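You operate a simulated robot arm through the tools that you are given. There is no shell and no other tool. Be economical: measure what you need, move in short steps, check, and stop when the job is done.

You are at the controls of a simulated robot arm. One attempt, no reset.

Task
Test both batteries and put each in the slot that the display names.
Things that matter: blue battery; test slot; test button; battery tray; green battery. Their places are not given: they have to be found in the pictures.

It is judged by the outcome, as a careful person would: the job done as asked, and still so three seconds after it is handed in. It fails if anything else is knocked over, pushed out of place, dropped, spilled or broken.

Robot
A 7-joint arm with a two-finger parallel gripper, fixed in place. Base frame: the origin is at the foot of the arm, x ahead of it, y to its left, z up; the work surface is at about z = 0. Readings come in m, rad, newtons and seconds.
With the tool pointing down near the work surface it reaches from about 0.22 to 0.58 m from the base axis. Its first joint turns from -1.152 to 1.152 rad. Payload 2.5 kg.
The tool frame sits at the grasp point between the pads (the TCP): z along the fingers, y along the line on which they close. The tips reach 0.023 m beyond it. Largest opening 0.094 m; finger width 0.038, thickness 0.01; the body of the gripper, 0.054 by 0.096 m, starts 0.039 m behind the TCP.
Orientation is told as [roll, pitch, yaw] about the base's x, y, z axes, in that order, counted from this pose: with the fingers straight down and closing along the base's y, the tool's x points along the base's -x, its y along +y and its z along -z.

Tools
- The arm moves only by the tool step_arm. Its argument "plan" is a list of rows, each a list of 3 entries, a list of its own where there are three numbers: the opening, from 0 (shut) to 1 (fully open), then the shift along the tool's x, y, z in units of 150 mm (1.0 is 150 mm), then the turn, a rotation vector about the tool's x, y, z in units of 90 degrees (1.0 is 90 degrees). In form: [[grip, [x, y, z], [ax, ay, az]], ...]. A call has 1 to 10 rows; each row is the pose to reach, as a shift and turn from the pose commanded when the call began, along the tool's axes at that moment. A call with a number of a shift or a turn outside -1 to 1 is refused whole. A row lasts 0.2 s, in which the tool goes at most 0.05 m and 0.15 rad; a call with a longer step from one row to the next is refused whole, and so is a gripper value outside its range. A pose out of reach is approached as far as the arm can. The call stops where the force on the tool passes 40 N (or 10 N more than at its start, if that is more) or the arm is blocked; 0.2 s more then pass. The fingers move at their own pace (about 0.108 m/s each) and stop on an object; they squeeze with about 42 N. The grip force told is the motor's: it shows also when the fingers shut on nothing. Time passes only in rows, and 0.2 s behind the last, so rows that repeat a pose let the fingers close. The reply holds the time, the measured pose of the TCP, the force on the tool along the base axes, the opening and the grip force, in the units named above and with some noise.
- Cameras (640 x 400 px; columns grow to the right, rows downward): "scene" is fixed at [0.117, -0.4036, 0.5532]; the picture's right is [0.84, -0.54, 0.00], its down [-0.27, -0.43, -0.86] and it looks along [0.46, 0.72, -0.51] (base axes); focal length 312 px, centre (320, 200). "wrist" rides on the gripper at [-0.039, 0, -0.044] in the tool frame; the picture's right is [0.00, -1.00, 0.00], its down [0.97, 0.00, -0.24] and it looks along [0.24, 0.00, 0.97] (tool axes); focal length 218 px, centre (320, 200).
- camera(camera): a new picture of that camera. No time passes.
- locate(camera, pixels): for up to 12 pixels [column, row] of the newest picture of that camera ("zoom" is the newest enlarged one), the place [x, y, z] in the base frame of the surface seen there, good to about 0.003 m. No time passes.
- enlarge(camera, box): a new picture of the part [left, top, right, bottom] of that camera's present view, enlarged. No time passes.
- job_done(): hands the job in; it is judged then, once.

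Go step by step. Measure first, check grasps and placings, and put right what went wrong. The budget is 80 turns and 54 pictures, counting those below and the enlarged ones. Unless the task says otherwise, let go and move clear before handing in, and close with one line.

The tools are called as a command line: name --argument value ..., lists and objects as JSON in quotes. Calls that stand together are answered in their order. step_arm: Moves the arm, as the interface text tells. Its arguments: {"type":"object","properties":{"plan":{"type":"array"}},"required":["plan"]} The other tools are called the same way: camera (camera) takes a picture; locate (camera, pixels) gives the place of the surface under pixels of a picture; enlarge (camera, box) takes an enlarged picture of a part of a camera's view; job_done () hands the job in.

At the start:

```text
time_s: 0.0
position: [0.3282, 0.1417, 0.3979]
ee_rot: [0.002, 0.0, 0.0]
wrist_force: [0.3, 0.6, 0.4]
gripper_width: 0.0939
grasp_force: 0.1
```

scene: 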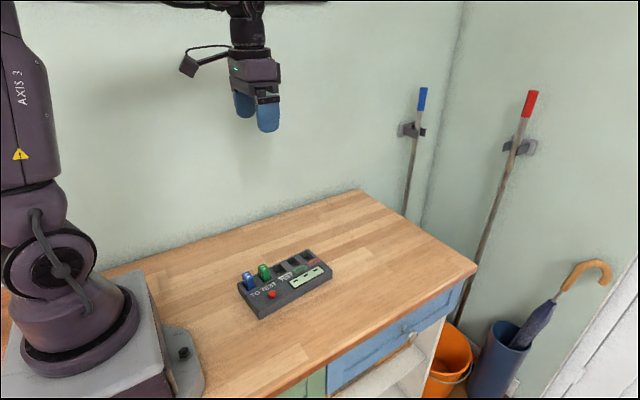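
wrist: 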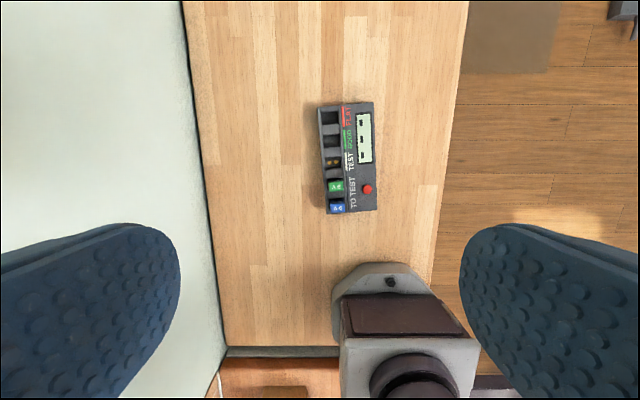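

The tester is near scene (285,283), with the batteries at (249,281) and (264,271). I'll enlarge both views to read it.

enlarge --camera "scene" --box '[225, 235, 345, 325]'

enlarge --camera "wrist" --box '[280, 90, 420, 225]'

locate --camera "wrist" --pixels '[[337, 207], [335, 185], [332, 162], [331, 140], [330, 116], [367, 189], [364, 140], [319, 107], [372, 103], [327, 213], [376, 209]]'

```text
4.44 times, centred on (285, 280) of scene
```

zoom: 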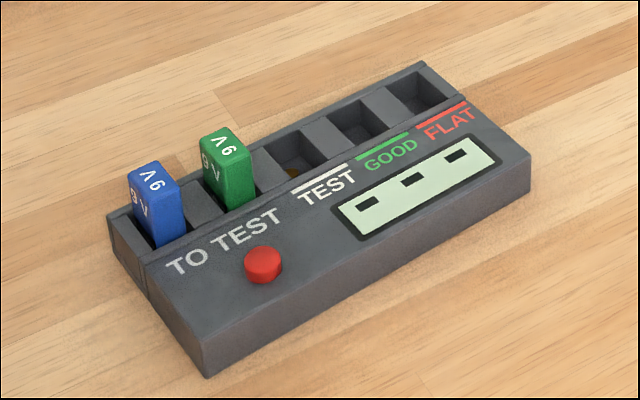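

```text
2.96 times, centred on (350, 158) of wrist
```

zoom: 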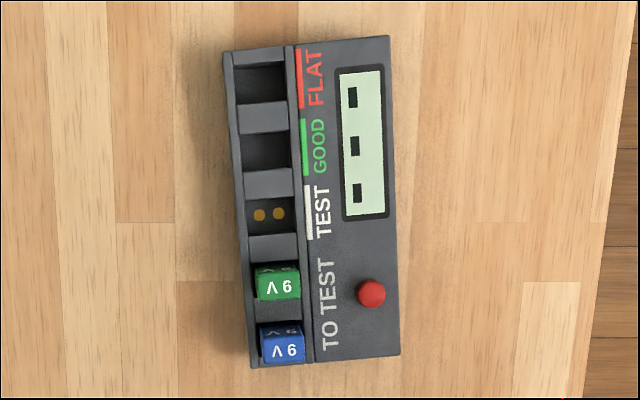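

```text
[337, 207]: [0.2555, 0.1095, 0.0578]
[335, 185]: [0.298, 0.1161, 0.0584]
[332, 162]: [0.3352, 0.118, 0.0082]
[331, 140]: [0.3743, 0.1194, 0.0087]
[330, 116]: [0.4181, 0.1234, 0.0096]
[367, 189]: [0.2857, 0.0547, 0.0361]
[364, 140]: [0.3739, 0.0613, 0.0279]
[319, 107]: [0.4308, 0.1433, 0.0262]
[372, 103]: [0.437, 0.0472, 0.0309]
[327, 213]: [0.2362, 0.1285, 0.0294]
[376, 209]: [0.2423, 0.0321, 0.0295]
```

The device axis is turned about 4.4° and the slots are about 41 mm apart, with the battery tops at z≈0.058. I'll move closer, line up the yaw and re-measure.

step_arm --plan '[[0.6, [0.08, -0.05, 0.25], [0, 0, -0.012]], [0.6, [0.16, -0.1, 0.5], [0, 0, -0.024]], [0.6, [0.24, -0.15, 0.75], [0, 0, -0.036]], [0.6, [0.32, -0.2, 1.0], [0, 0, -0.049]]]'

camera --camera "wrist"

```text
time_s: 1.0
position: [0.2816, 0.1127, 0.2479]
ee_rot: [0.0, -0.002, 0.081]
wrist_force: [0.4, -0.8, 0.6]
gripper_width: 0.0566
grasp_force: 0.1
```

```text
49 pictures are left
```

wrist: 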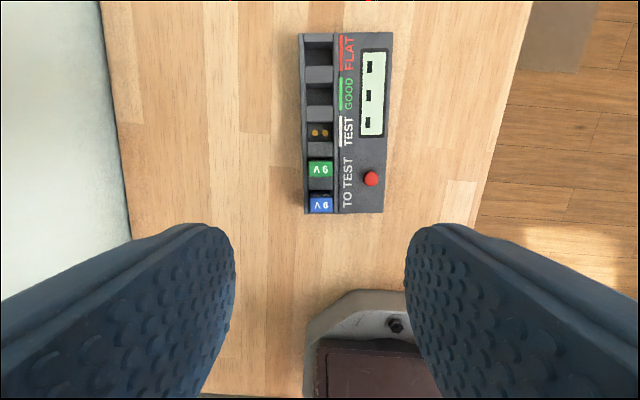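

The tester now looks upright in the wrist view. I'll enlarge it for accurate measurements.

enlarge --camera "wrist" --box '[270, 20, 430, 220]'

```text
2.00 times, centred on (350, 120) of wrist
```

zoom: 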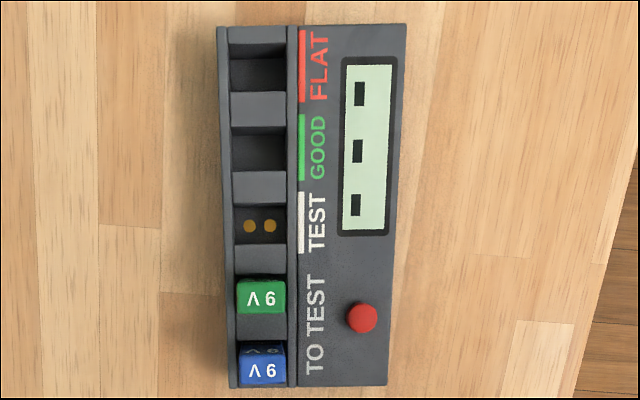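

Blue and green sit at the bottom of the column, TEST has the gold contacts at (260,226), and GOOD and FLAT are above it. I'll locate the battery tops, the slot divider edges and the button.

locate --camera "zoom" --pixels '[[241, 361], [283, 361], [262, 380], [262, 357], [239, 297], [284, 297], [261, 284], [261, 310], [260, 248], [260, 198], [258, 172], [258, 125]]'

locate --camera "zoom" --pixels '[[258, 97], [256, 45], [233, 300], [288, 300], [361, 314], [231, 185], [290, 185], [232, 260], [291, 260], [260, 275], [250, 226], [270, 226]]'

```text
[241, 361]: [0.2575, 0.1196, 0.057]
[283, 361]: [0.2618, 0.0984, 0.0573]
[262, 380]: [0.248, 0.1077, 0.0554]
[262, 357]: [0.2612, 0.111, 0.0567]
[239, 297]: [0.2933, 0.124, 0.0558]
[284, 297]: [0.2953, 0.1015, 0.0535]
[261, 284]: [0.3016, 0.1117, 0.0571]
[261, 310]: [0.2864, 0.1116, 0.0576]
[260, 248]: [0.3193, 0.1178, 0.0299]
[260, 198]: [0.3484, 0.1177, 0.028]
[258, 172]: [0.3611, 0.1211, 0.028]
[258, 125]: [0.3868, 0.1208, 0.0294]
```

```text
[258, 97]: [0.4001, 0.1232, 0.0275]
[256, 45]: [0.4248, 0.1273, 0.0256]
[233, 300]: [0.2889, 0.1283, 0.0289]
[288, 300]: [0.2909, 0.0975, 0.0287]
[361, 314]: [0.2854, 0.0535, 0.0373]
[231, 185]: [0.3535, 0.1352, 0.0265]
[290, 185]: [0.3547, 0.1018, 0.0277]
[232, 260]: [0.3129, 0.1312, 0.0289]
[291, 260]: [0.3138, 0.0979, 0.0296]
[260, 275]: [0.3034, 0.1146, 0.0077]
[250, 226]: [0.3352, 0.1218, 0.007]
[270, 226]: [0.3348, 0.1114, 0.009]
```

Battery tops are about 16 mm (x) × 22 mm (y), and the slot centres are about x 0.254, 0.294, 0.334, 0.374 and 0.414. I'll go above blue and stop at z≈0.11.

step_arm --plan '[[0.52, [0.09, 0, 0.23], [0, 0, 0]], [0.52, [0.177, 0, 0.46], [0, 0, 0]], [0.52, [0.177, 0, 0.7], [0, 0, 0]], [0.52, [0.177, 0, 0.92], [0, 0, 0]], [0.52, [0.177, 0, 0.92], [0, 0, 0]]]'

camera --camera "wrist"

enlarge --camera "scene" --box '[205, 205, 345, 325]'

```text
time_s: 2.2
position: [0.2533, 0.1097, 0.1093]
ee_rot: [0.0, 0.0, 0.077]
wrist_force: [-0.4, 0.5, -0.6]
gripper_width: 0.0485
grasp_force: 0.0
```

```text
47 pictures are left
```

wrist: 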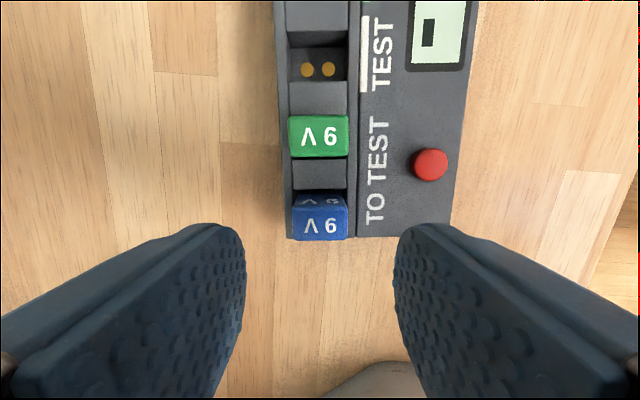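

```text
3.33 times, centred on (275, 265) of scene
```

zoom: 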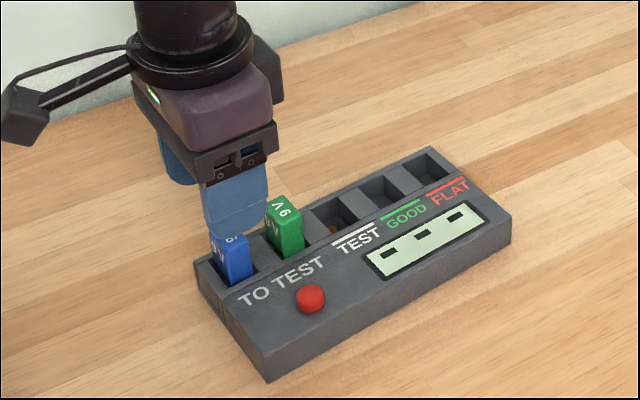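

Blue's top face is at wrist (321,224), centred between the fingers. I'll check the coordinates close up before descending.

locate --camera "wrist" --pixels '[[321, 224], [297, 224], [345, 224], [320, 212], [320, 237], [319, 137], [292, 137], [346, 137], [319, 119], [319, 154], [307, 69], [328, 69]]'

```text
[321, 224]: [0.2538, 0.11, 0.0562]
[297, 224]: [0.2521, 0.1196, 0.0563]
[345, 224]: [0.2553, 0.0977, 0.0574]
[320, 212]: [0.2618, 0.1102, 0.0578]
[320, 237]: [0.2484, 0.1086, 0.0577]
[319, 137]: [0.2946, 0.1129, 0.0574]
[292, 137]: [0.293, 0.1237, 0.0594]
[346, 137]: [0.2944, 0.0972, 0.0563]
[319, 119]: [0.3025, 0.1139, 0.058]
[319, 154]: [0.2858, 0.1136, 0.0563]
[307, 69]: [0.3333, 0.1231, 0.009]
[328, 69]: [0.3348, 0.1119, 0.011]
```

Blue's centre (0.2545, 0.109) matches the TCP. I'll descend to z≈0.058 and close.

step_arm --plan '[[0.52, [-0.007, 0, 0.17], [0, 0, 0]], [0.52, [-0.007, 0, 0.34], [0, 0, 0]], [0.52, [-0.007, 0, 0.34], [0, 0, 0]], [0.1, [-0.007, 0, 0.34], [0, 0, 0]], [0.1, [-0.007, 0, 0.34], [0, 0, 0]], [0.1, [-0.007, 0, 0.34], [0, 0, 0]]]'

```text
time_s: 3.6
position: [0.2544, 0.1097, 0.0568]
ee_rot: [0.002, 0.001, 0.077]
wrist_force: [0.1, 0.2, 0.0]
gripper_width: 0.0257
grasp_force: 42.1
```

The grip held at 0.0257 m with 42 N. I'll lift 80 mm straight up and check.

step_arm --plan '[[0.1, [0, 0, -0.15], [0, 0, 0]], [0.1, [0, 0, -0.35], [0, 0, 0]], [0.1, [0, 0, -0.55], [0, 0, 0]], [0.1, [0, 0, -0.55], [0, 0, 0]]]'

enlarge --camera "scene" --box '[205, 205, 345, 325]'

camera --camera "wrist"

```text
time_s: 4.6
position: [0.2549, 0.1093, 0.1403]
ee_rot: [0.0, 0.001, 0.078]
wrist_force: [-0.1, -0.8, -0.2]
gripper_width: 0.0255
grasp_force: 41.9
```

```text
3.33 times, centred on (275, 265) of scene
```

zoom: 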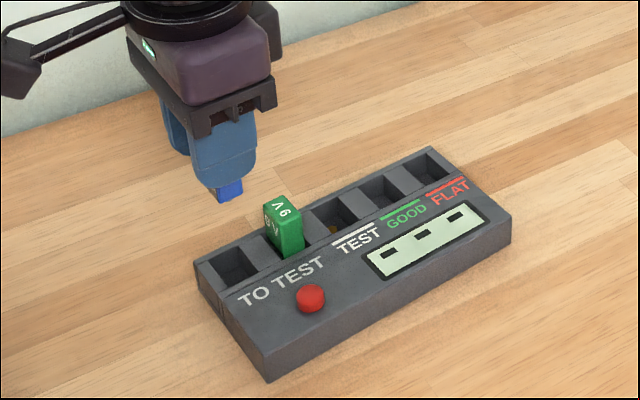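

```text
44 pictures are left
```

wrist: 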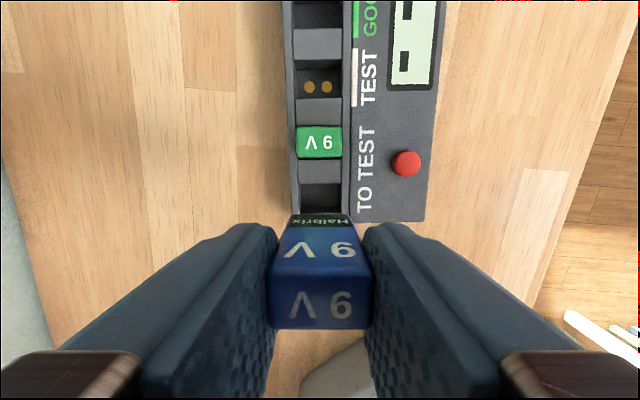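

Blue is held and clear. I'll carry it along the device axis to above TEST, about 79.5 mm.

step_arm --plan '[[0.1, [-0.18, 0, 0], [0, 0, 0]], [0.1, [-0.36, 0, 0], [0, 0, 0]], [0.1, [-0.53, 0.003, 0], [0, 0, 0]], [0.1, [-0.53, 0.003, 0], [0, 0, 0]]]'

camera --camera "wrist"

enlarge --camera "scene" --box '[205, 205, 345, 325]'

```text
time_s: 5.6
position: [0.335, 0.1183, 0.14]
ee_rot: [0.001, -0.002, 0.08]
wrist_force: [0.1, -0.5, -0.8]
gripper_width: 0.0254
grasp_force: 42.3
```

```text
43 pictures are left
```

wrist: 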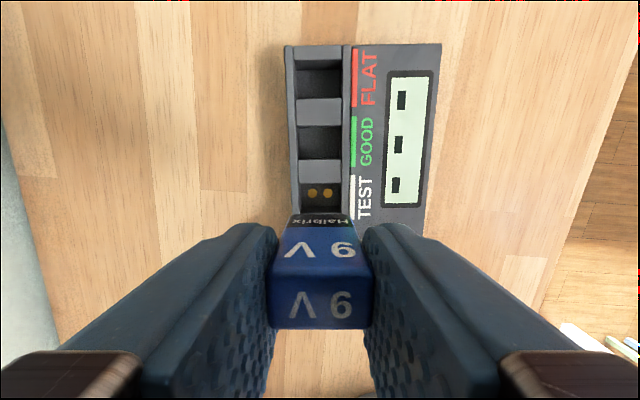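

```text
3.33 times, centred on (275, 265) of scene
```

zoom: 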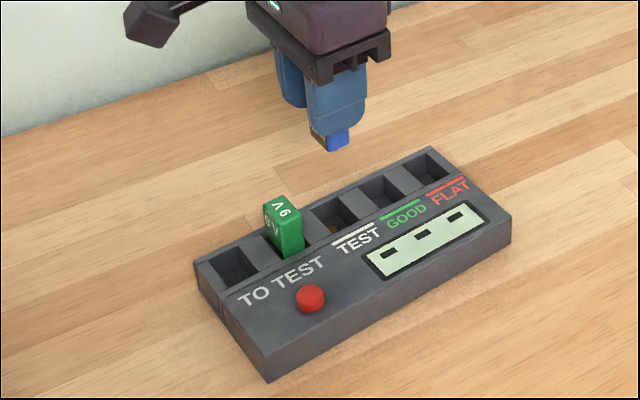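

The TCP reads y=0.1183. I'll check the slot rims in this view before lowering.

locate --camera "wrist" --pixels '[[297, 112], [342, 112], [299, 170], [342, 170], [320, 180], [320, 161], [320, 121], [320, 101], [320, 62], [312, 193], [328, 193], [352, 200]]'

```text
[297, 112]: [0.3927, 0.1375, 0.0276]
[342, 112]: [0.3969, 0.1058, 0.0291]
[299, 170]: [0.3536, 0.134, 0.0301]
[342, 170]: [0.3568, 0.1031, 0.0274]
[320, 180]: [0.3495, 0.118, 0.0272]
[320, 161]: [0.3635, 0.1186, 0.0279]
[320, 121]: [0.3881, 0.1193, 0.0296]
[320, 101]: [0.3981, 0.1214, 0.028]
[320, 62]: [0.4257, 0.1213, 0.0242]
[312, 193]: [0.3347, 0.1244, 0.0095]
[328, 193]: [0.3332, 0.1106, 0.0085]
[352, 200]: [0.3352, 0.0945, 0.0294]
```

The TEST slot centre is about (0.334, 0.117), which matches the TCP. I'll lower by the same amount I lifted.

step_arm --plan '[[0.1, [0.003, -0.002, 0.15], [0, 0, 0]], [0.1, [0.003, -0.002, 0.3], [0, 0, 0]], [0.1, [0.003, -0.002, 0.4], [0, 0, 0]], [0.1, [0.003, -0.002, 0.5], [0, 0, 0]], [0.1, [0.003, -0.002, 0.55], [0, 0, 0]], [0.1, [0.003, -0.002, 0.55], [0, 0, 0]]]'

enlarge --camera "scene" --box '[205, 205, 345, 325]'

```text
time_s: 7.0
position: [0.3342, 0.1166, 0.0597]
ee_rot: [0.001, 0.0, 0.079]
wrist_force: [-0.8, 0.1, 0.0]
gripper_width: 0.0253
grasp_force: 41.6
```

```text
3.33 times, centred on (275, 265) of scene
```

zoom: 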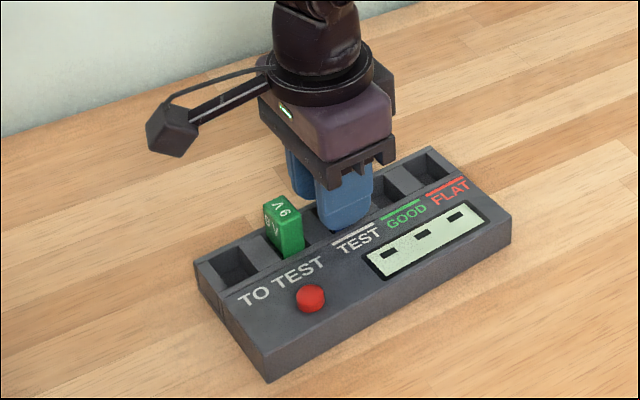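

It went in without contact force and sits perhaps 1–2 mm high. I'll nudge it down, release and retreat upward.

step_arm --plan '[[0.1, [0, 0, 0.012], [0, 0, 0]], [0.1, [0, 0, 0.012], [0, 0, 0]], [0.48, [0, 0, 0.012], [0, 0, 0]], [0.48, [0, 0, 0.012], [0, 0, 0]], [0.48, [0, 0, -0.2], [0, 0, 0]], [0.48, [0, 0, -0.45], [0, 0, 0]], [0.48, [0, 0, -0.45], [0, 0, 0]]]'

camera --camera "wrist"

enlarge --camera "scene" --box '[205, 205, 345, 325]'

```text
time_s: 8.6
position: [0.3334, 0.1151, 0.1254]
ee_rot: [0.0, 0.001, 0.078]
wrist_force: [0.6, 0.1, -0.7]
gripper_width: 0.0451
grasp_force: 0.0
```

```text
40 pictures are left
```

wrist: 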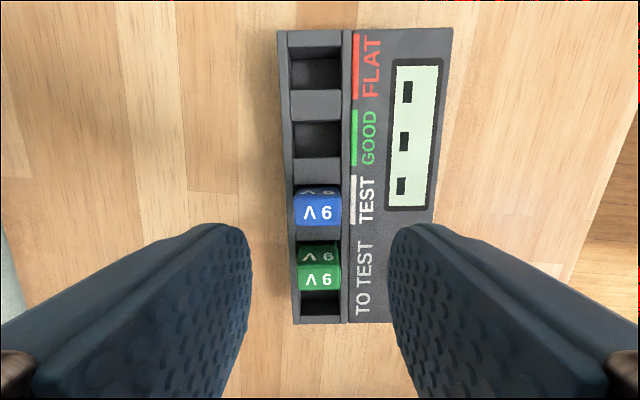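

```text
3.33 times, centred on (275, 265) of scene
```

zoom: 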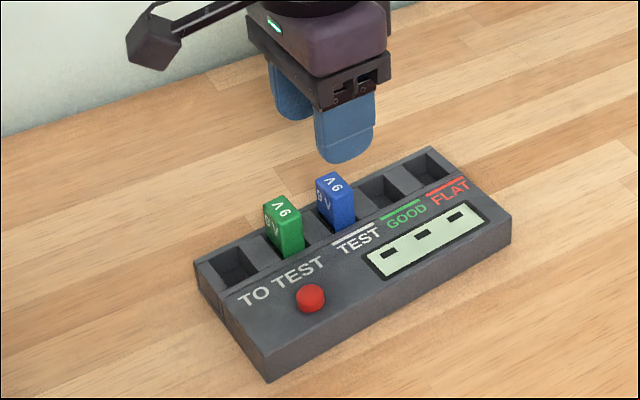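

Blue is seated in TEST. Next I'll close the fingers and move over the button at (0.2855, 0.054).

step_arm --plan '[[0.2, [0.12, -0.13, 0], [0, 0, 0]], [0, [0.24, -0.26, 0], [0, 0, 0]], [0, [0.355, -0.39, 0], [0, 0, 0]], [0, [0.355, -0.39, 0.2], [0, 0, 0]], [0, [0.355, -0.39, 0.2], [0, 0, 0]]]'

camera --camera "wrist"

enlarge --camera "scene" --box '[205, 205, 345, 325]'

```text
time_s: 9.8
position: [0.2868, 0.0513, 0.094]
ee_rot: [0.0, 0.001, 0.078]
wrist_force: [0.7, 0.8, -0.1]
gripper_width: 0.0
grasp_force: 41.9
```

```text
38 pictures are left
```

wrist: 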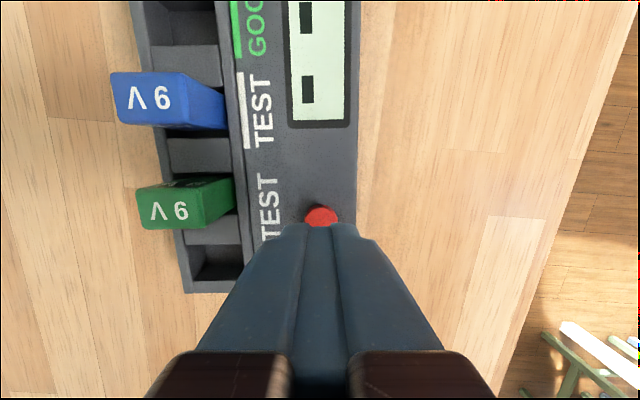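

```text
3.33 times, centred on (275, 265) of scene
```

zoom: 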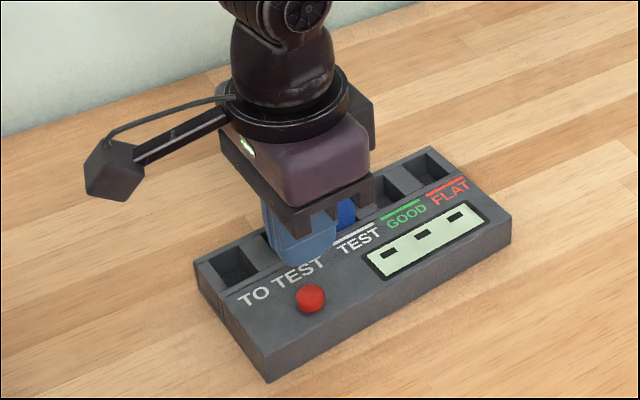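

The fingers line up with the button at (320,216). I'll lower to just above it, then press in small steps.

step_arm --plan '[[0, [0, 0, 0.12], [0, 0, 0]], [0, [0, 0, 0.205], [0, 0, 0]], [0, [0, 0, 0.22], [0, 0, 0]], [0, [0, 0, 0.235], [0, 0, 0]], [0, [0, 0, 0.245], [0, 0, 0]], [0, [0, 0, 0.245], [0, 0, 0]]]'

enlarge --camera "scene" --box '[205, 205, 345, 325]'

```text
time_s: 11.2
position: [0.2855, 0.0537, 0.0595]
ee_rot: [0.0, -0.001, 0.08]
wrist_force: [-0.9, -1.1, -0.3]
gripper_width: 0.0001
grasp_force: 42.0
```

```text
3.33 times, centred on (275, 265) of scene
```

zoom: 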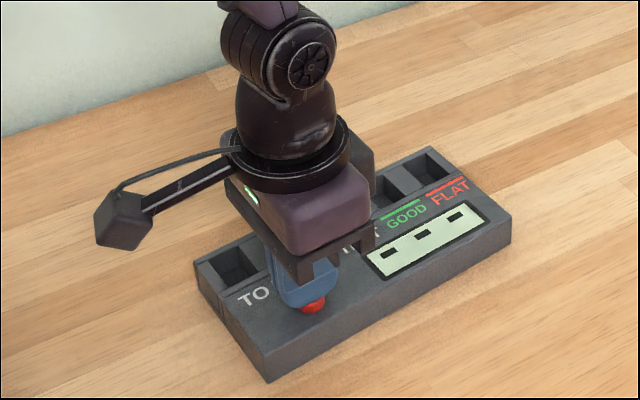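

There's no contact force yet, with the fingers right at the button. I'll go a few mm further.

step_arm --plan '[[0, [0, 0, 0.008], [0, 0, 0]], [0, [0, 0, 0.016], [0, 0, 0]], [0, [0, 0, 0.022], [0, 0, 0]], [0, [0, 0, 0.022], [0, 0, 0]]]'

enlarge --camera "scene" --box '[205, 205, 345, 325]'

```text
time_s: 12.2
position: [0.2842, 0.054, 0.0549]
ee_rot: [0.001, -0.002, 0.078]
wrist_force: [0.2, -0.5, 2.5]
gripper_width: 0.0
grasp_force: 41.8
```

```text
3.33 times, centred on (275, 265) of scene
```

zoom: 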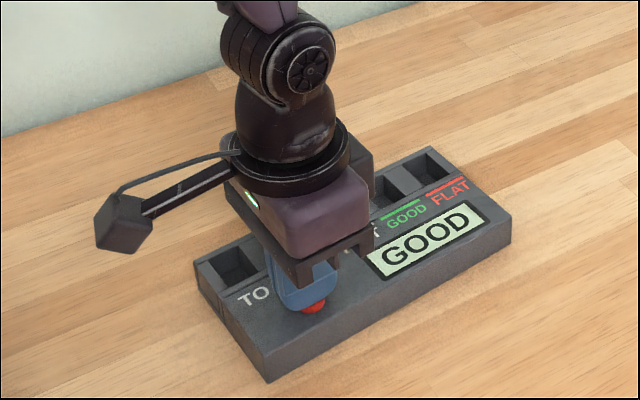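

The display reads GOOD for blue. I'll retract and go back above TEST with the fingers opening.

step_arm --plan '[[0, [0, 0, -0.1], [0, 0, 0]], [0, [0, 0, -0.3], [0, 0, 0]], [0, [0, 0, -0.467], [0, 0, 0]], [0.3, [-0.12, 0.13, -0.467], [0, 0, 0]], [0.5, [-0.24, 0.26, -0.467], [0, 0, 0]], [0.5, [-0.355, 0.39, -0.467], [0, 0, 0]], [0.5, [-0.355, 0.39, -0.467], [0, 0, 0]]]'

camera --camera "wrist"

enlarge --camera "scene" --box '[205, 205, 345, 325]'

```text
time_s: 13.8
position: [0.3334, 0.1159, 0.1242]
ee_rot: [-0.002, 0.001, 0.077]
wrist_force: [0.2, -0.4, 0.1]
gripper_width: 0.0471
grasp_force: 0.0
```

```text
34 pictures are left
```

wrist: 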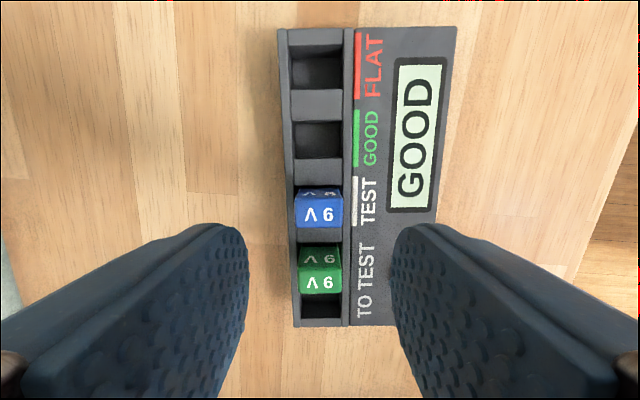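

```text
3.33 times, centred on (275, 265) of scene
```

zoom: 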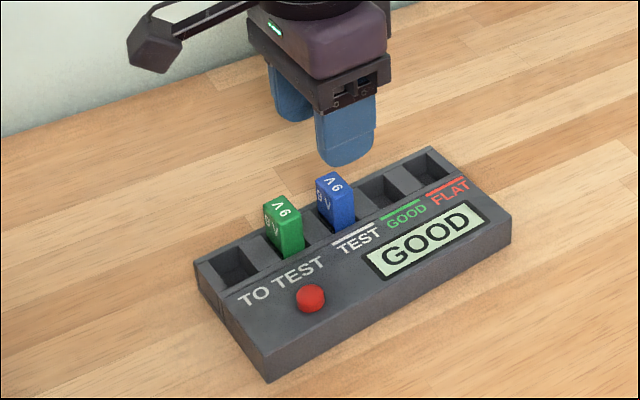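

The display still says GOOD and blue is upright in TEST. I'll descend, grasp it and lift it.

step_arm --plan '[[0.5, [0, 0, 0.2], [0, 0, 0]], [0.5, [0, 0, 0.45], [0, 0, 0]], [0.5, [0, 0, 0.45], [0, 0, 0]], [0.1, [0, 0, 0.45], [0, 0, 0]], [0.1, [0, 0, 0.45], [0, 0, 0]], [0.1, [0, 0, 0.3], [0, 0, 0]], [0.1, [0, 0, 0.1], [0, 0, 0]], [0.1, [0, 0, -0.1], [0, 0, 0]], [0.1, [0, 0, -0.1], [0, 0, 0]]]'

camera --camera "wrist"

```text
time_s: 15.8
position: [0.3337, 0.1177, 0.1428]
ee_rot: [-0.001, 0.001, 0.077]
wrist_force: [0.0, -0.8, -0.6]
gripper_width: 0.0255
grasp_force: 42.1
```

```text
32 pictures are left
```

wrist: 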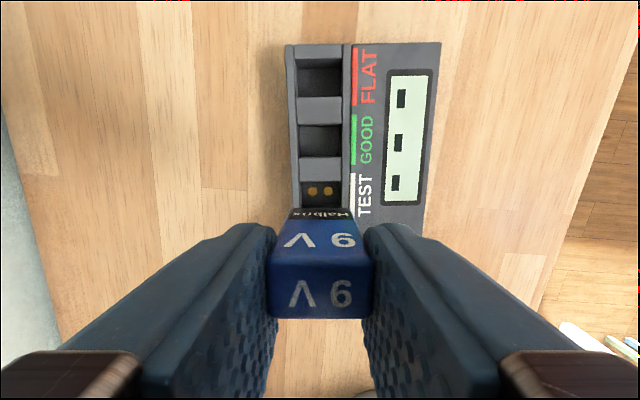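

Blue is held and the display reset. I'll move one pitch to GOOD (x≈0.374) and lower it.

step_arm --plan '[[0.1, [-0.14, 0, 0], [0, 0, 0]], [0.1, [-0.27, 0, 0], [0, 0, 0]], [0.1, [-0.27, 0, 0], [0, 0, 0]], [0.1, [-0.27, 0, 0.2], [0, 0, 0]], [0.1, [-0.27, 0, 0.33], [0, 0, 0]], [0.1, [-0.27, 0, 0.43], [0, 0, 0]], [0.1, [-0.27, 0, 0.5], [0, 0, 0]], [0.1, [-0.27, 0, 0.555], [0, 0, 0]], [0.1, [-0.27, 0, 0.555], [0, 0, 0]]]'

enlarge --camera "scene" --box '[205, 205, 345, 325]'

```text
time_s: 17.5
position: [0.3768, 0.1204, 0.0636]
ee_rot: [0.003, -0.006, 0.076]
wrist_force: [-2.5, -0.4, 8.1]
gripper_width: 0.0253
grasp_force: 41.8
stopped in row 8: the force on the tool passed its limit (the readings are from after the stop); the commanded pose is now the measured one
```

```text
3.33 times, centred on (275, 265) of scene
```

zoom: 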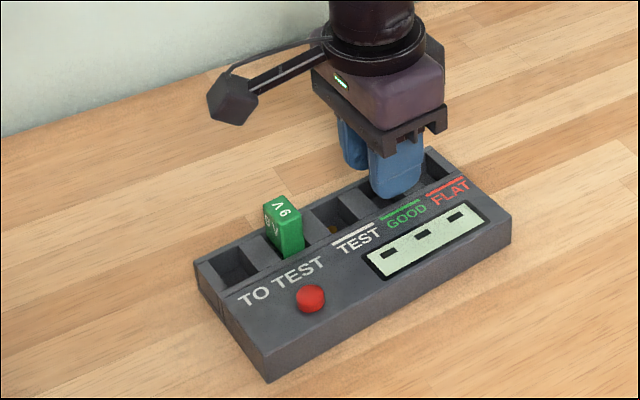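

The force limit tripped at z≈0.0636, so blue may be touching the floor or a divider. I'll look before doing anything.

camera --camera "wrist"

enlarge --camera "scene" --box '[270, 230, 330, 270]'

```text
30 pictures are left
```

wrist: 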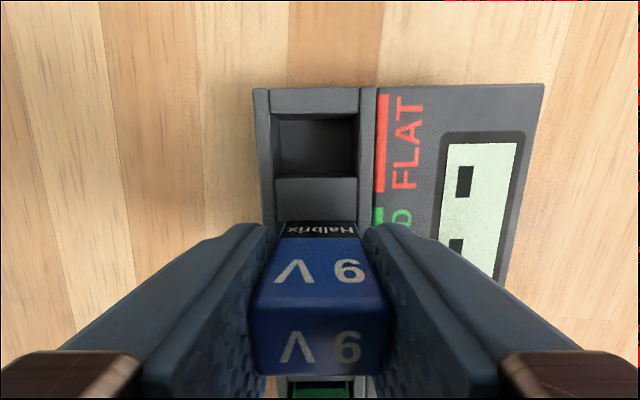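

```text
10.00 times, centred on (300, 250) of scene
```

zoom: 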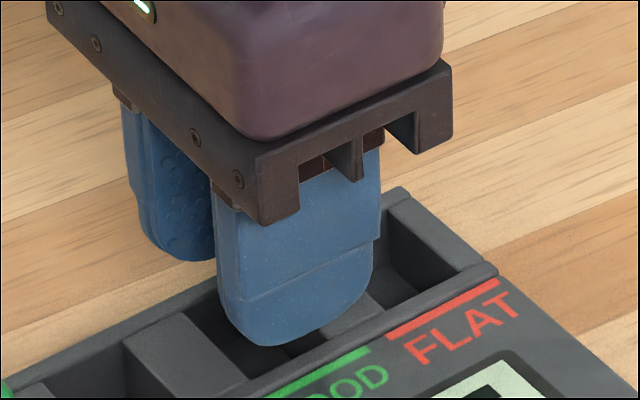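

Blue seems to have slid up in the grip, with its top closer to the camera. I'll measure it and the surrounding rims.

locate --camera "wrist" --pixels '[[320, 318], [262, 318], [378, 318], [320, 308], [320, 360], [320, 240], [320, 225], [317, 185], [317, 212], [316, 112], [271, 190], [358, 190]]'

```text
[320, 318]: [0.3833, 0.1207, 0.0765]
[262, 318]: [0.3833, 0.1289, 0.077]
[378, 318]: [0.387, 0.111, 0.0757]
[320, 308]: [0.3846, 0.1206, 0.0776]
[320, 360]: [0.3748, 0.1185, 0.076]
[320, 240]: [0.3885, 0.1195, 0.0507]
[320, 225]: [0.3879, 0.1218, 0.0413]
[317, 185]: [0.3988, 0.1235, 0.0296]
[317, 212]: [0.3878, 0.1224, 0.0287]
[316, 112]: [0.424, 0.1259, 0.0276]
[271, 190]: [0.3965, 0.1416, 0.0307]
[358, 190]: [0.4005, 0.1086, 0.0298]
```

Blue's top is at z 0.0765, so its bottom is sitting on the GOOD/FLAT divider edge at x≈0.388, leaning toward +x. I'll lift clear and see how it sits in the grip.

step_arm --plan '[[0.1, [0, 0, -0.1], [0, 0, 0]], [0.1, [0, 0, -0.3], [0, 0, 0]], [0.1, [0, 0, -0.3], [0, 0, 0]]]'

camera --camera "wrist"

enlarge --camera "scene" --box '[255, 205, 345, 265]'

```text
time_s: 18.3
position: [0.3762, 0.1175, 0.1084]
ee_rot: [-0.001, -0.007, 0.078]
wrist_force: [0.0, 0.6, 0.0]
gripper_width: 0.0258
grasp_force: 42.6
```

```text
28 pictures are left
```

wrist: 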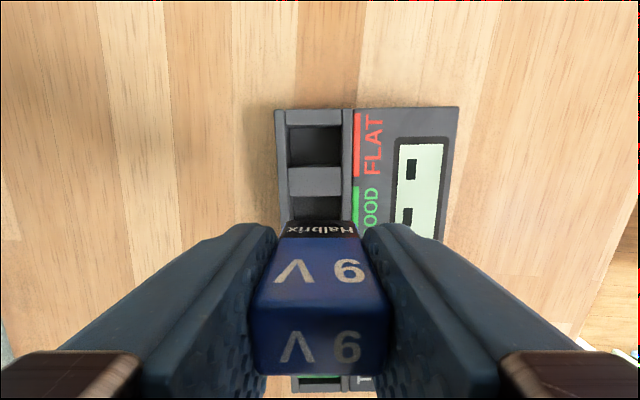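

```text
6.67 times, centred on (300, 235) of scene
```

zoom: 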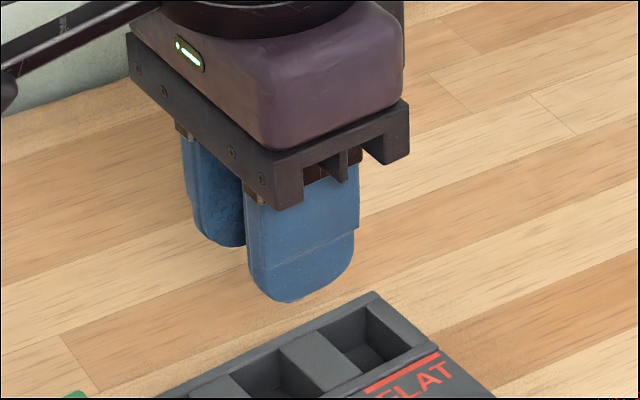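

The battery is still held. I'll measure its +x face and top for tilt.

locate --camera "wrist" --pixels '[[320, 230], [320, 245], [320, 260], [320, 280], [320, 300], [320, 312], [320, 330], [320, 350], [320, 368], [315, 183], [315, 197], [315, 168]]'

```text
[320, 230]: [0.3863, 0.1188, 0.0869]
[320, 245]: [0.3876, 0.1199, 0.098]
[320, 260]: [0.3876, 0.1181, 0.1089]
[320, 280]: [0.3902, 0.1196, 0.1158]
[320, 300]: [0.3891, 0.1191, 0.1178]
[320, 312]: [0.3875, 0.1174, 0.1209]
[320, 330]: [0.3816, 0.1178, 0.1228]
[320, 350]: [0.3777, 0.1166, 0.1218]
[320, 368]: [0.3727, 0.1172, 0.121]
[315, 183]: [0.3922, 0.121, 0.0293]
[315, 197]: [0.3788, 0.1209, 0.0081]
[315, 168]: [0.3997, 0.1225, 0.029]
```

The battery is upright but sits 4 mm to +x in the grip (top spans x 0.372–0.388), which explains hitting the divider. I'll check that the tester hasn't moved and get the exact rims.

locate --camera "wrist" --pixels '[[276, 111], [457, 108], [289, 183], [341, 183], [289, 174], [342, 174], [315, 194], [315, 128], [294, 205], [340, 205]]'

enlarge --camera "wrist" --box '[240, 100, 400, 400]'

```text
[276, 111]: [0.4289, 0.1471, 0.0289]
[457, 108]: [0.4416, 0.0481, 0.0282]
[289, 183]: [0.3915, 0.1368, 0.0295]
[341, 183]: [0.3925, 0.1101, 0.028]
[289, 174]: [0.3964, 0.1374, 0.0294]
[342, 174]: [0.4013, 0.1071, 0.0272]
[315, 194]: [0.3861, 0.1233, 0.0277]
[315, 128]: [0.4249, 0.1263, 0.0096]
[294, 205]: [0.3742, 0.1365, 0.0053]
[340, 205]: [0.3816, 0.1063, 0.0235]
```

```text
1.33 times, centred on (320, 250) of wrist
```

zoom: 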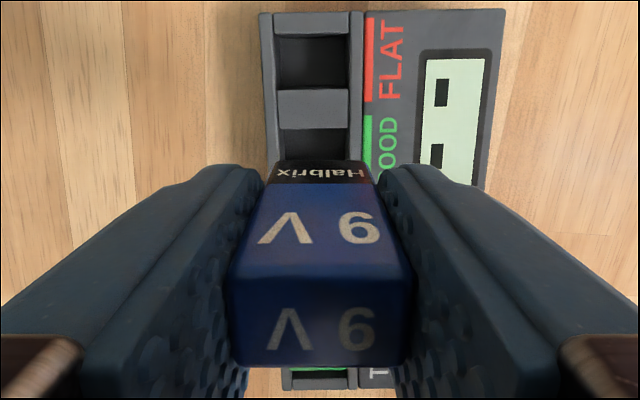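

The slot centre is about 2.5–3 mm to +y of the TCP (divider columns 288–341 against 320) and the battery needs about 5 mm toward -x. I'll correct both, then verify.

step_arm --plan '[[0.1, [0.033, 0.019, 0], [0, 0, 0]], [0.1, [0.033, 0.019, 0.06], [0, 0, 0]], [0.1, [0.033, 0.019, 0.06], [0, 0, 0]]]'

camera --camera "wrist"

```text
time_s: 19.1
position: [0.3728, 0.1221, 0.1002]
ee_rot: [0.001, -0.007, 0.076]
wrist_force: [-0.3, 0.5, -0.9]
gripper_width: 0.0255
grasp_force: 42.1
```

```text
25 pictures are left
```

wrist: 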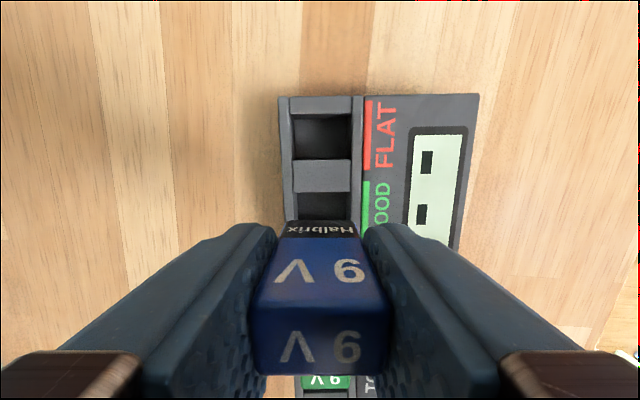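

The divider is now centred at about column 321. A quick check of x before lowering.

locate --camera "wrist" --pixels '[[322, 189], [322, 163], [320, 245], [320, 265], [320, 300], [320, 330], [320, 368], [295, 175], [349, 175], [283, 98], [477, 96]]'

```text
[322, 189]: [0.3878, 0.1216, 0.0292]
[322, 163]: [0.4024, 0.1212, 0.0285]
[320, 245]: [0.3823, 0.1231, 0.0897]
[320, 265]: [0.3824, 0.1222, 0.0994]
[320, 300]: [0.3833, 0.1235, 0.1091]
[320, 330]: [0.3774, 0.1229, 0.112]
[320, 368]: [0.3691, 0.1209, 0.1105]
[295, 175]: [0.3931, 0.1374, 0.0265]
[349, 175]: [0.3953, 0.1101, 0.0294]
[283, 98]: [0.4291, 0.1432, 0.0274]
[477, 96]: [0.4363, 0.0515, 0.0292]
```

There's about 5 mm clearance on each side in x and it's centred in y. I'll lower until the tips are just above the tray (TCP≈0.057).

step_arm --plan '[[0.1, [0, 0, 0.1], [0, 0, 0]], [0.1, [0, 0, 0.16], [0, 0, 0]], [0.1, [0, 0, 0.21], [0, 0, 0]], [0.1, [0, 0, 0.25], [0, 0, 0]], [0.1, [0, 0, 0.285], [0, 0, 0]], [0.1, [0, 0, 0.285], [0, 0, 0]]]'

camera --camera "wrist"

```text
time_s: 20.5
position: [0.3715, 0.1226, 0.0571]
ee_rot: [-0.002, -0.009, 0.078]
wrist_force: [-0.1, 0.3, -1.1]
gripper_width: 0.0257
grasp_force: 41.5
```

```text
24 pictures are left
```

wrist: 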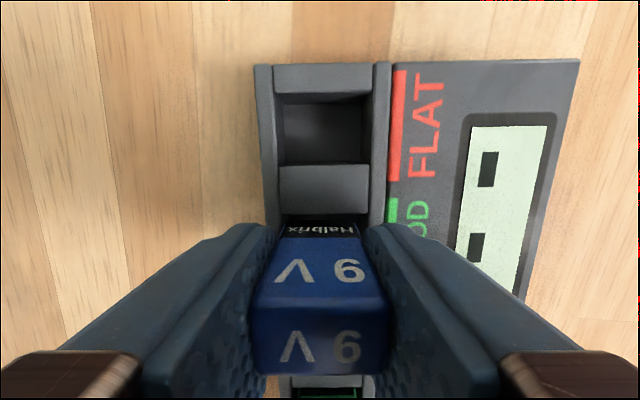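

It entered the slot with no contact. I'll go down 2 mm more, then ease the grip so it slides to the floor.

step_arm --plan '[[0.1, [0, 0, 0.013], [0, 0, 0]], [0.1, [0, 0, 0.013], [0, 0, 0]], [0.277, [0, 0, 0.013], [0, 0, 0]], [0.285, [0, 0, 0.013], [0, 0, 0]], [0.3, [0, 0, 0.013], [0, 0, 0]], [0.33, [0, 0, 0.013], [0, 0, 0]], [0.33, [0, 0, 0.013], [0, 0, 0]]]'

camera --camera "wrist"

```text
time_s: 22.1
position: [0.3722, 0.1221, 0.0561]
ee_rot: [0.001, -0.007, 0.076]
wrist_force: [0.7, 0.8, 0.8]
gripper_width: 0.0309
grasp_force: 0.0
```

```text
23 pictures are left
```

wrist: 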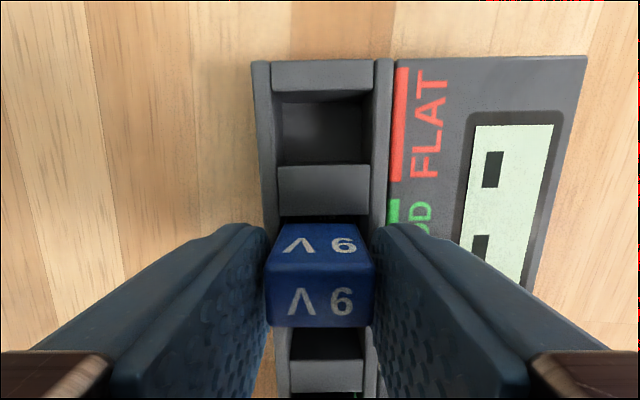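

Blue slid down into GOOD. I'll open further, retreat and inspect.

step_arm --plan '[[0.48, [0, 0, 0], [0, 0, 0]], [0.48, [0, 0, 0], [0, 0, 0]], [0.48, [0, 0, -0.2], [0, 0, 0]], [0.48, [0, 0, -0.45], [0, 0, 0]], [0.48, [0.17, 0, -0.5], [0, 0, 0]], [0.48, [0.34, 0, -0.5], [0, 0, 0]], [0.48, [0.52, 0, -0.5], [0, 0.0, 0]], [0.48, [0.52, 0, -0.5], [0, 0, 0]]]'

camera --camera "wrist"

enlarge --camera "scene" --box '[205, 205, 345, 325]'

```text
time_s: 23.9
position: [0.2935, 0.1191, 0.1294]
ee_rot: [0.001, -0.007, 0.078]
wrist_force: [0.5, -0.3, 0.0]
gripper_width: 0.045
grasp_force: 0.1
```

```text
22 pictures are left
```

wrist: 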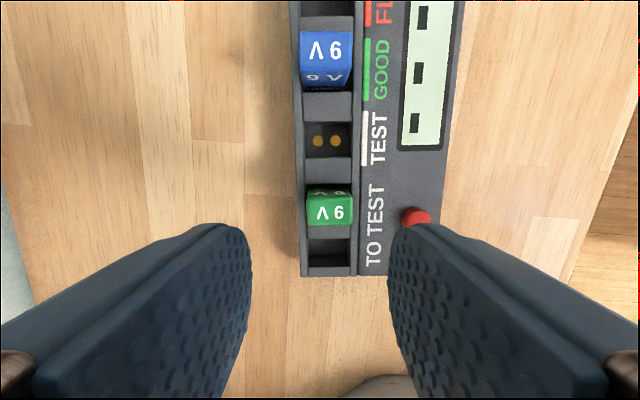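

```text
3.33 times, centred on (275, 265) of scene
```

zoom: 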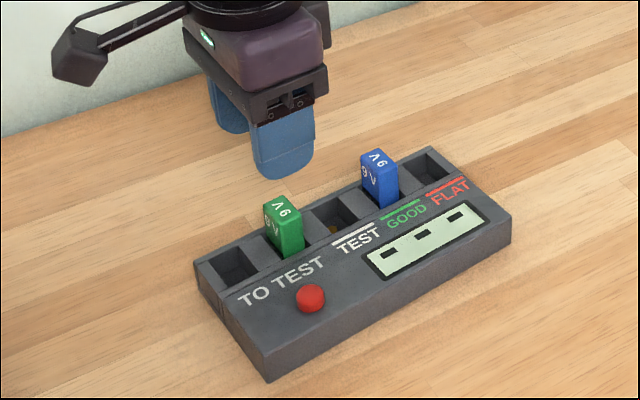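

Blue is seated upright in GOOD. Green appears at column 329, slightly to -y of the TCP, so I'll locate it.

locate --camera "wrist" --pixels '[[330, 212], [308, 212], [352, 212], [330, 200], [330, 224], [318, 141], [336, 141], [327, 158], [328, 120], [306, 170], [350, 170], [326, 47]]'

```text
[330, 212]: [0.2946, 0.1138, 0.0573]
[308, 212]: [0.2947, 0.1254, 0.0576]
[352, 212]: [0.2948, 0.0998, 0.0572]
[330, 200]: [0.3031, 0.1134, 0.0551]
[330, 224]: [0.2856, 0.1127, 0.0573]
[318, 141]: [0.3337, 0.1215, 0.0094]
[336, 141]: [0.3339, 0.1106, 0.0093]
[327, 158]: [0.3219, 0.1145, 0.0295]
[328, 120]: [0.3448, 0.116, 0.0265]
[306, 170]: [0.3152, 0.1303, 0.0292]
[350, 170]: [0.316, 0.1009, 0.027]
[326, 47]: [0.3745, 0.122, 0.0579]
```

Green's centre is (0.2945, 0.113), so I need about -5.5 mm in y. I'll shift, descend partway and check.

step_arm --plan '[[0.5, [0, -0.037, 0.1], [0, 0, 0]], [0.5, [0, -0.037, 0.2], [0, 0, 0]], [0.5, [0, -0.037, 0.2], [0, 0, 0]]]'

camera --camera "wrist"

```text
time_s: 24.7
position: [0.2951, 0.1125, 0.1002]
ee_rot: [0.001, -0.008, 0.078]
wrist_force: [0.6, -0.2, 0.6]
gripper_width: 0.0469
grasp_force: 0.1
```

```text
20 pictures are left
```

wrist: 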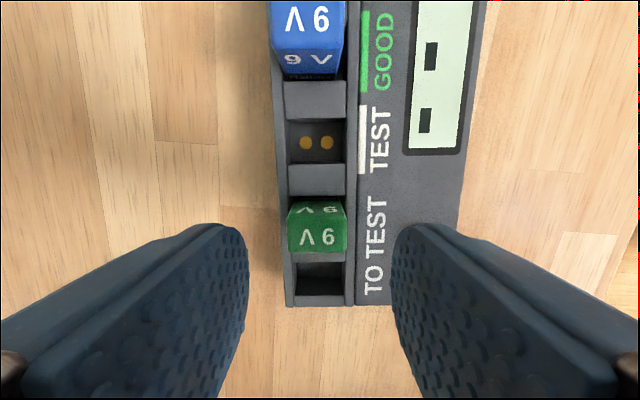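

Green is now centred at column 318. I'll descend, grasp and lift.

step_arm --plan '[[0.5, [0, 0.003, 0.15], [0, 0, 0]], [0.5, [0, 0.003, 0.288], [0, 0, 0]], [0.5, [0, 0.003, 0.288], [0, 0, 0]], [0.1, [0, 0.003, 0.288], [0, 0, 0]], [0.1, [0, 0.003, 0.288], [0, 0, 0]], [0.1, [0, 0.003, 0.14], [0, 0, 0]], [0.1, [0, 0.003, -0.06], [0, 0, 0]], [0.1, [0, 0.003, -0.265], [0, 0, 0]], [0.1, [0, 0.003, -0.265], [0, 0, 0]]]'

camera --camera "wrist"

```text
time_s: 26.7
position: [0.2936, 0.112, 0.1397]
ee_rot: [0.0, -0.007, 0.076]
wrist_force: [-0.5, -1.0, -0.7]
gripper_width: 0.0256
grasp_force: 42.2
```

```text
19 pictures are left
```

wrist: 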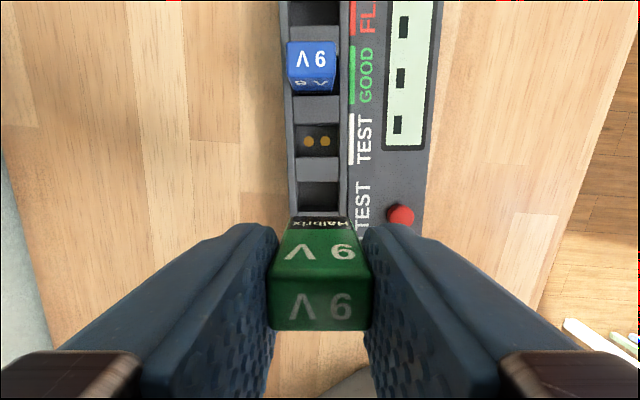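

Green is held like blue was the first time. I'll move one pitch to TEST and check clearances.

step_arm --plan '[[0.1, [-0.13, 0.003, 0], [0, 0, 0]], [0.1, [-0.265, 0.007, 0], [0, 0, 0]], [0.1, [-0.265, 0.007, 0.1], [0, 0, 0]], [0.1, [-0.265, 0.007, 0.1], [0, 0, 0]]]'

camera --camera "wrist"

```text
time_s: 27.7
position: [0.3335, 0.1156, 0.1258]
ee_rot: [0.002, -0.007, 0.077]
wrist_force: [0.3, 0.4, -0.2]
gripper_width: 0.0254
grasp_force: 42.2
```

```text
18 pictures are left
```

wrist: 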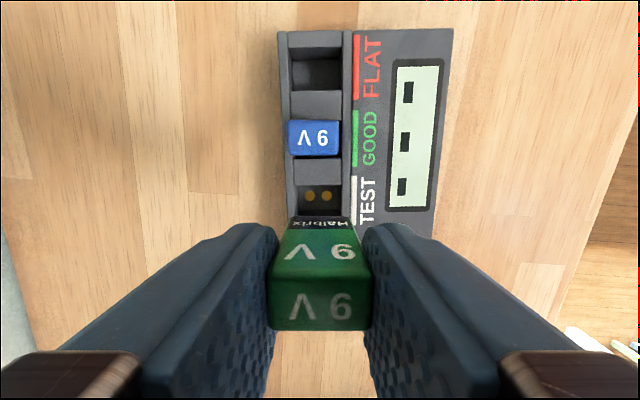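

locate --camera "wrist" --pixels '[[319, 225], [319, 240], [319, 260], [319, 275], [319, 295], [319, 325], [294, 173], [343, 173], [320, 183], [310, 196], [327, 196]]'

```text
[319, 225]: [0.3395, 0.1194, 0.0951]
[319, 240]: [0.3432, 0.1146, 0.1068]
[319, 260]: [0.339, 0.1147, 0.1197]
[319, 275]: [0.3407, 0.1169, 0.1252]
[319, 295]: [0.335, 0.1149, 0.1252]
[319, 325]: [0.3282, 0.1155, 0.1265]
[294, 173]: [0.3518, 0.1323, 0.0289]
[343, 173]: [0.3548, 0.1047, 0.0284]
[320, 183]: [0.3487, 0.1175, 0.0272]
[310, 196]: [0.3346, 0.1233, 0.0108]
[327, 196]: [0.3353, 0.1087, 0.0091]
```

Green spans x 0.327–0.341 within the slot's 0.3205–0.3485, so it's well centred. I'll lower it into TEST.

step_arm --plan '[[0.1, [0, 0.006, 0.12], [0, 0, 0]], [0.1, [0, 0.006, 0.24], [0, 0, 0]], [0.1, [0, 0.006, 0.33], [0, 0, 0]], [0.1, [0, 0.006, 0.41], [0, 0, 0]], [0.1, [0, 0.006, 0.45], [0, 0, 0]], [0.1, [0, 0.006, 0.45], [0, 0, 0]]]'

```text
time_s: 29.1
position: [0.3346, 0.1161, 0.0587]
ee_rot: [0.002, -0.007, 0.078]
wrist_force: [0.6, -0.4, -1.0]
gripper_width: 0.0257
grasp_force: 42.1
```

Green is lowered with no contact force. I'll release it gently, retreat and look.

step_arm --plan '[[0.1, [0, 0, 0.008], [0, 0, 0]], [0.28, [0, 0, 0.008], [0, 0, 0]], [0.3, [0, 0, 0.008], [0, 0, 0]], [0.48, [0, 0, 0.008], [0, 0, 0]], [0.48, [0, 0, 0.008], [0, 0, 0]], [0.48, [0, 0, -0.2], [0, 0, 0]], [0.48, [0, 0, -0.45], [0, 0, 0]], [0.48, [0, 0, -0.45], [0, 0, 0]]]'

camera --camera "wrist"

```text
time_s: 30.9
position: [0.3334, 0.1172, 0.1238]
ee_rot: [-0.001, -0.007, 0.077]
wrist_force: [-0.5, -0.3, 0.6]
gripper_width: 0.0451
grasp_force: 0.0
```

```text
17 pictures are left
```

wrist: 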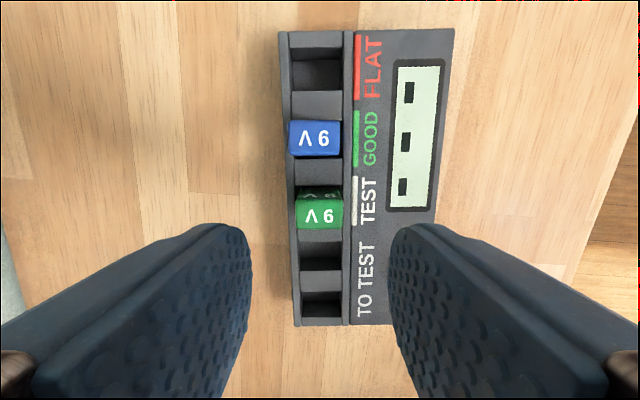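

Green is seated in TEST. Now I'll press the button with the same path and check the display.

step_arm --plan '[[0.2, [0.12, -0.13, 0], [0, 0, 0]], [0, [0.24, -0.26, 0], [0, 0, 0]], [0, [0.355, -0.395, 0], [0, 0, 0]], [0, [0.355, -0.395, 0.2], [0, 0, 0]], [0, [0.355, -0.395, 0.38], [0, 0, 0]], [0, [0.355, -0.395, 0.43], [0, 0, 0]], [0, [0.355, -0.395, 0.445], [0, 0, 0]], [0, [0.355, -0.395, 0.455], [0, 0, 0]], [0, [0.355, -0.395, 0.463], [0, 0, 0]], [0, [0.355, -0.395, 0.463], [0, 0, 0]]]'

enlarge --camera "scene" --box '[205, 205, 345, 325]'

```text
time_s: 33.1
position: [0.2859, 0.0544, 0.0552]
ee_rot: [0.001, -0.006, 0.078]
wrist_force: [-0.1, 1.2, 5.8]
gripper_width: 0.0
grasp_force: 42.2
```

```text
3.33 times, centred on (275, 265) of scene
```

zoom: 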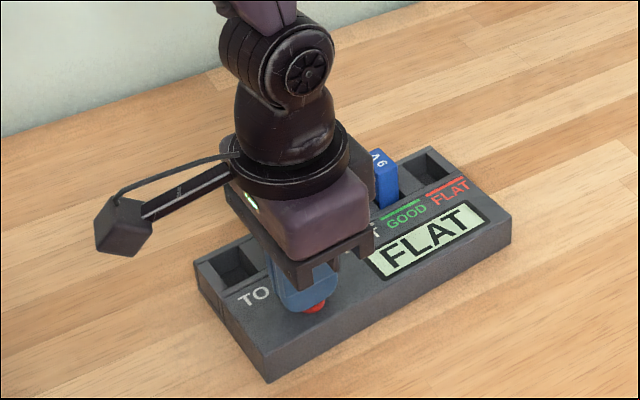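

The display reads FLAT for green. I'll retract and go back above TEST.

step_arm --plan '[[0, [0, 0, -0.1], [0, 0, 0]], [0, [0, 0, -0.3], [0, 0, 0]], [0, [0, 0, -0.463], [0, 0, 0]], [0.3, [-0.12, 0.13, -0.463], [0, 0, 0]], [0.5, [-0.24, 0.26, -0.463], [0, 0, 0]], [0.5, [-0.355, 0.395, -0.463], [0, 0, 0]], [0.5, [-0.355, 0.395, -0.463], [0, 0, 0]]]'

camera --camera "wrist"

```text
time_s: 34.7
position: [0.3344, 0.1177, 0.1243]
ee_rot: [-0.002, -0.005, 0.076]
wrist_force: [0.5, -0.5, -0.1]
gripper_width: 0.0471
grasp_force: 0.0
```

```text
15 pictures are left
```

wrist: 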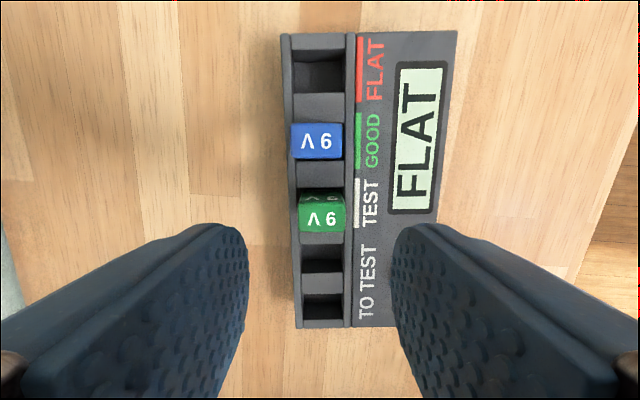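

FLAT is confirmed and green is upright. I'll locate green's top so I can centre the grip in x.

locate --camera "wrist" --pixels '[[322, 209], [322, 220], [322, 231], [301, 220], [344, 220], [316, 124], [316, 156], [318, 92], [318, 50], [294, 105], [345, 105]]'

```text
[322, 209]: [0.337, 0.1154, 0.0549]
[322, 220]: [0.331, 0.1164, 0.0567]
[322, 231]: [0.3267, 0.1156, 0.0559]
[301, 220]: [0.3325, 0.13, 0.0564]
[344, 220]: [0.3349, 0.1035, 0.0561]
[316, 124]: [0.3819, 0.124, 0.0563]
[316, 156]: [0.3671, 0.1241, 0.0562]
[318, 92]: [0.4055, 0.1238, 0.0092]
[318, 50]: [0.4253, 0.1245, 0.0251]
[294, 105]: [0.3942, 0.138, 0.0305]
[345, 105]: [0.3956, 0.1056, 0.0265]
```

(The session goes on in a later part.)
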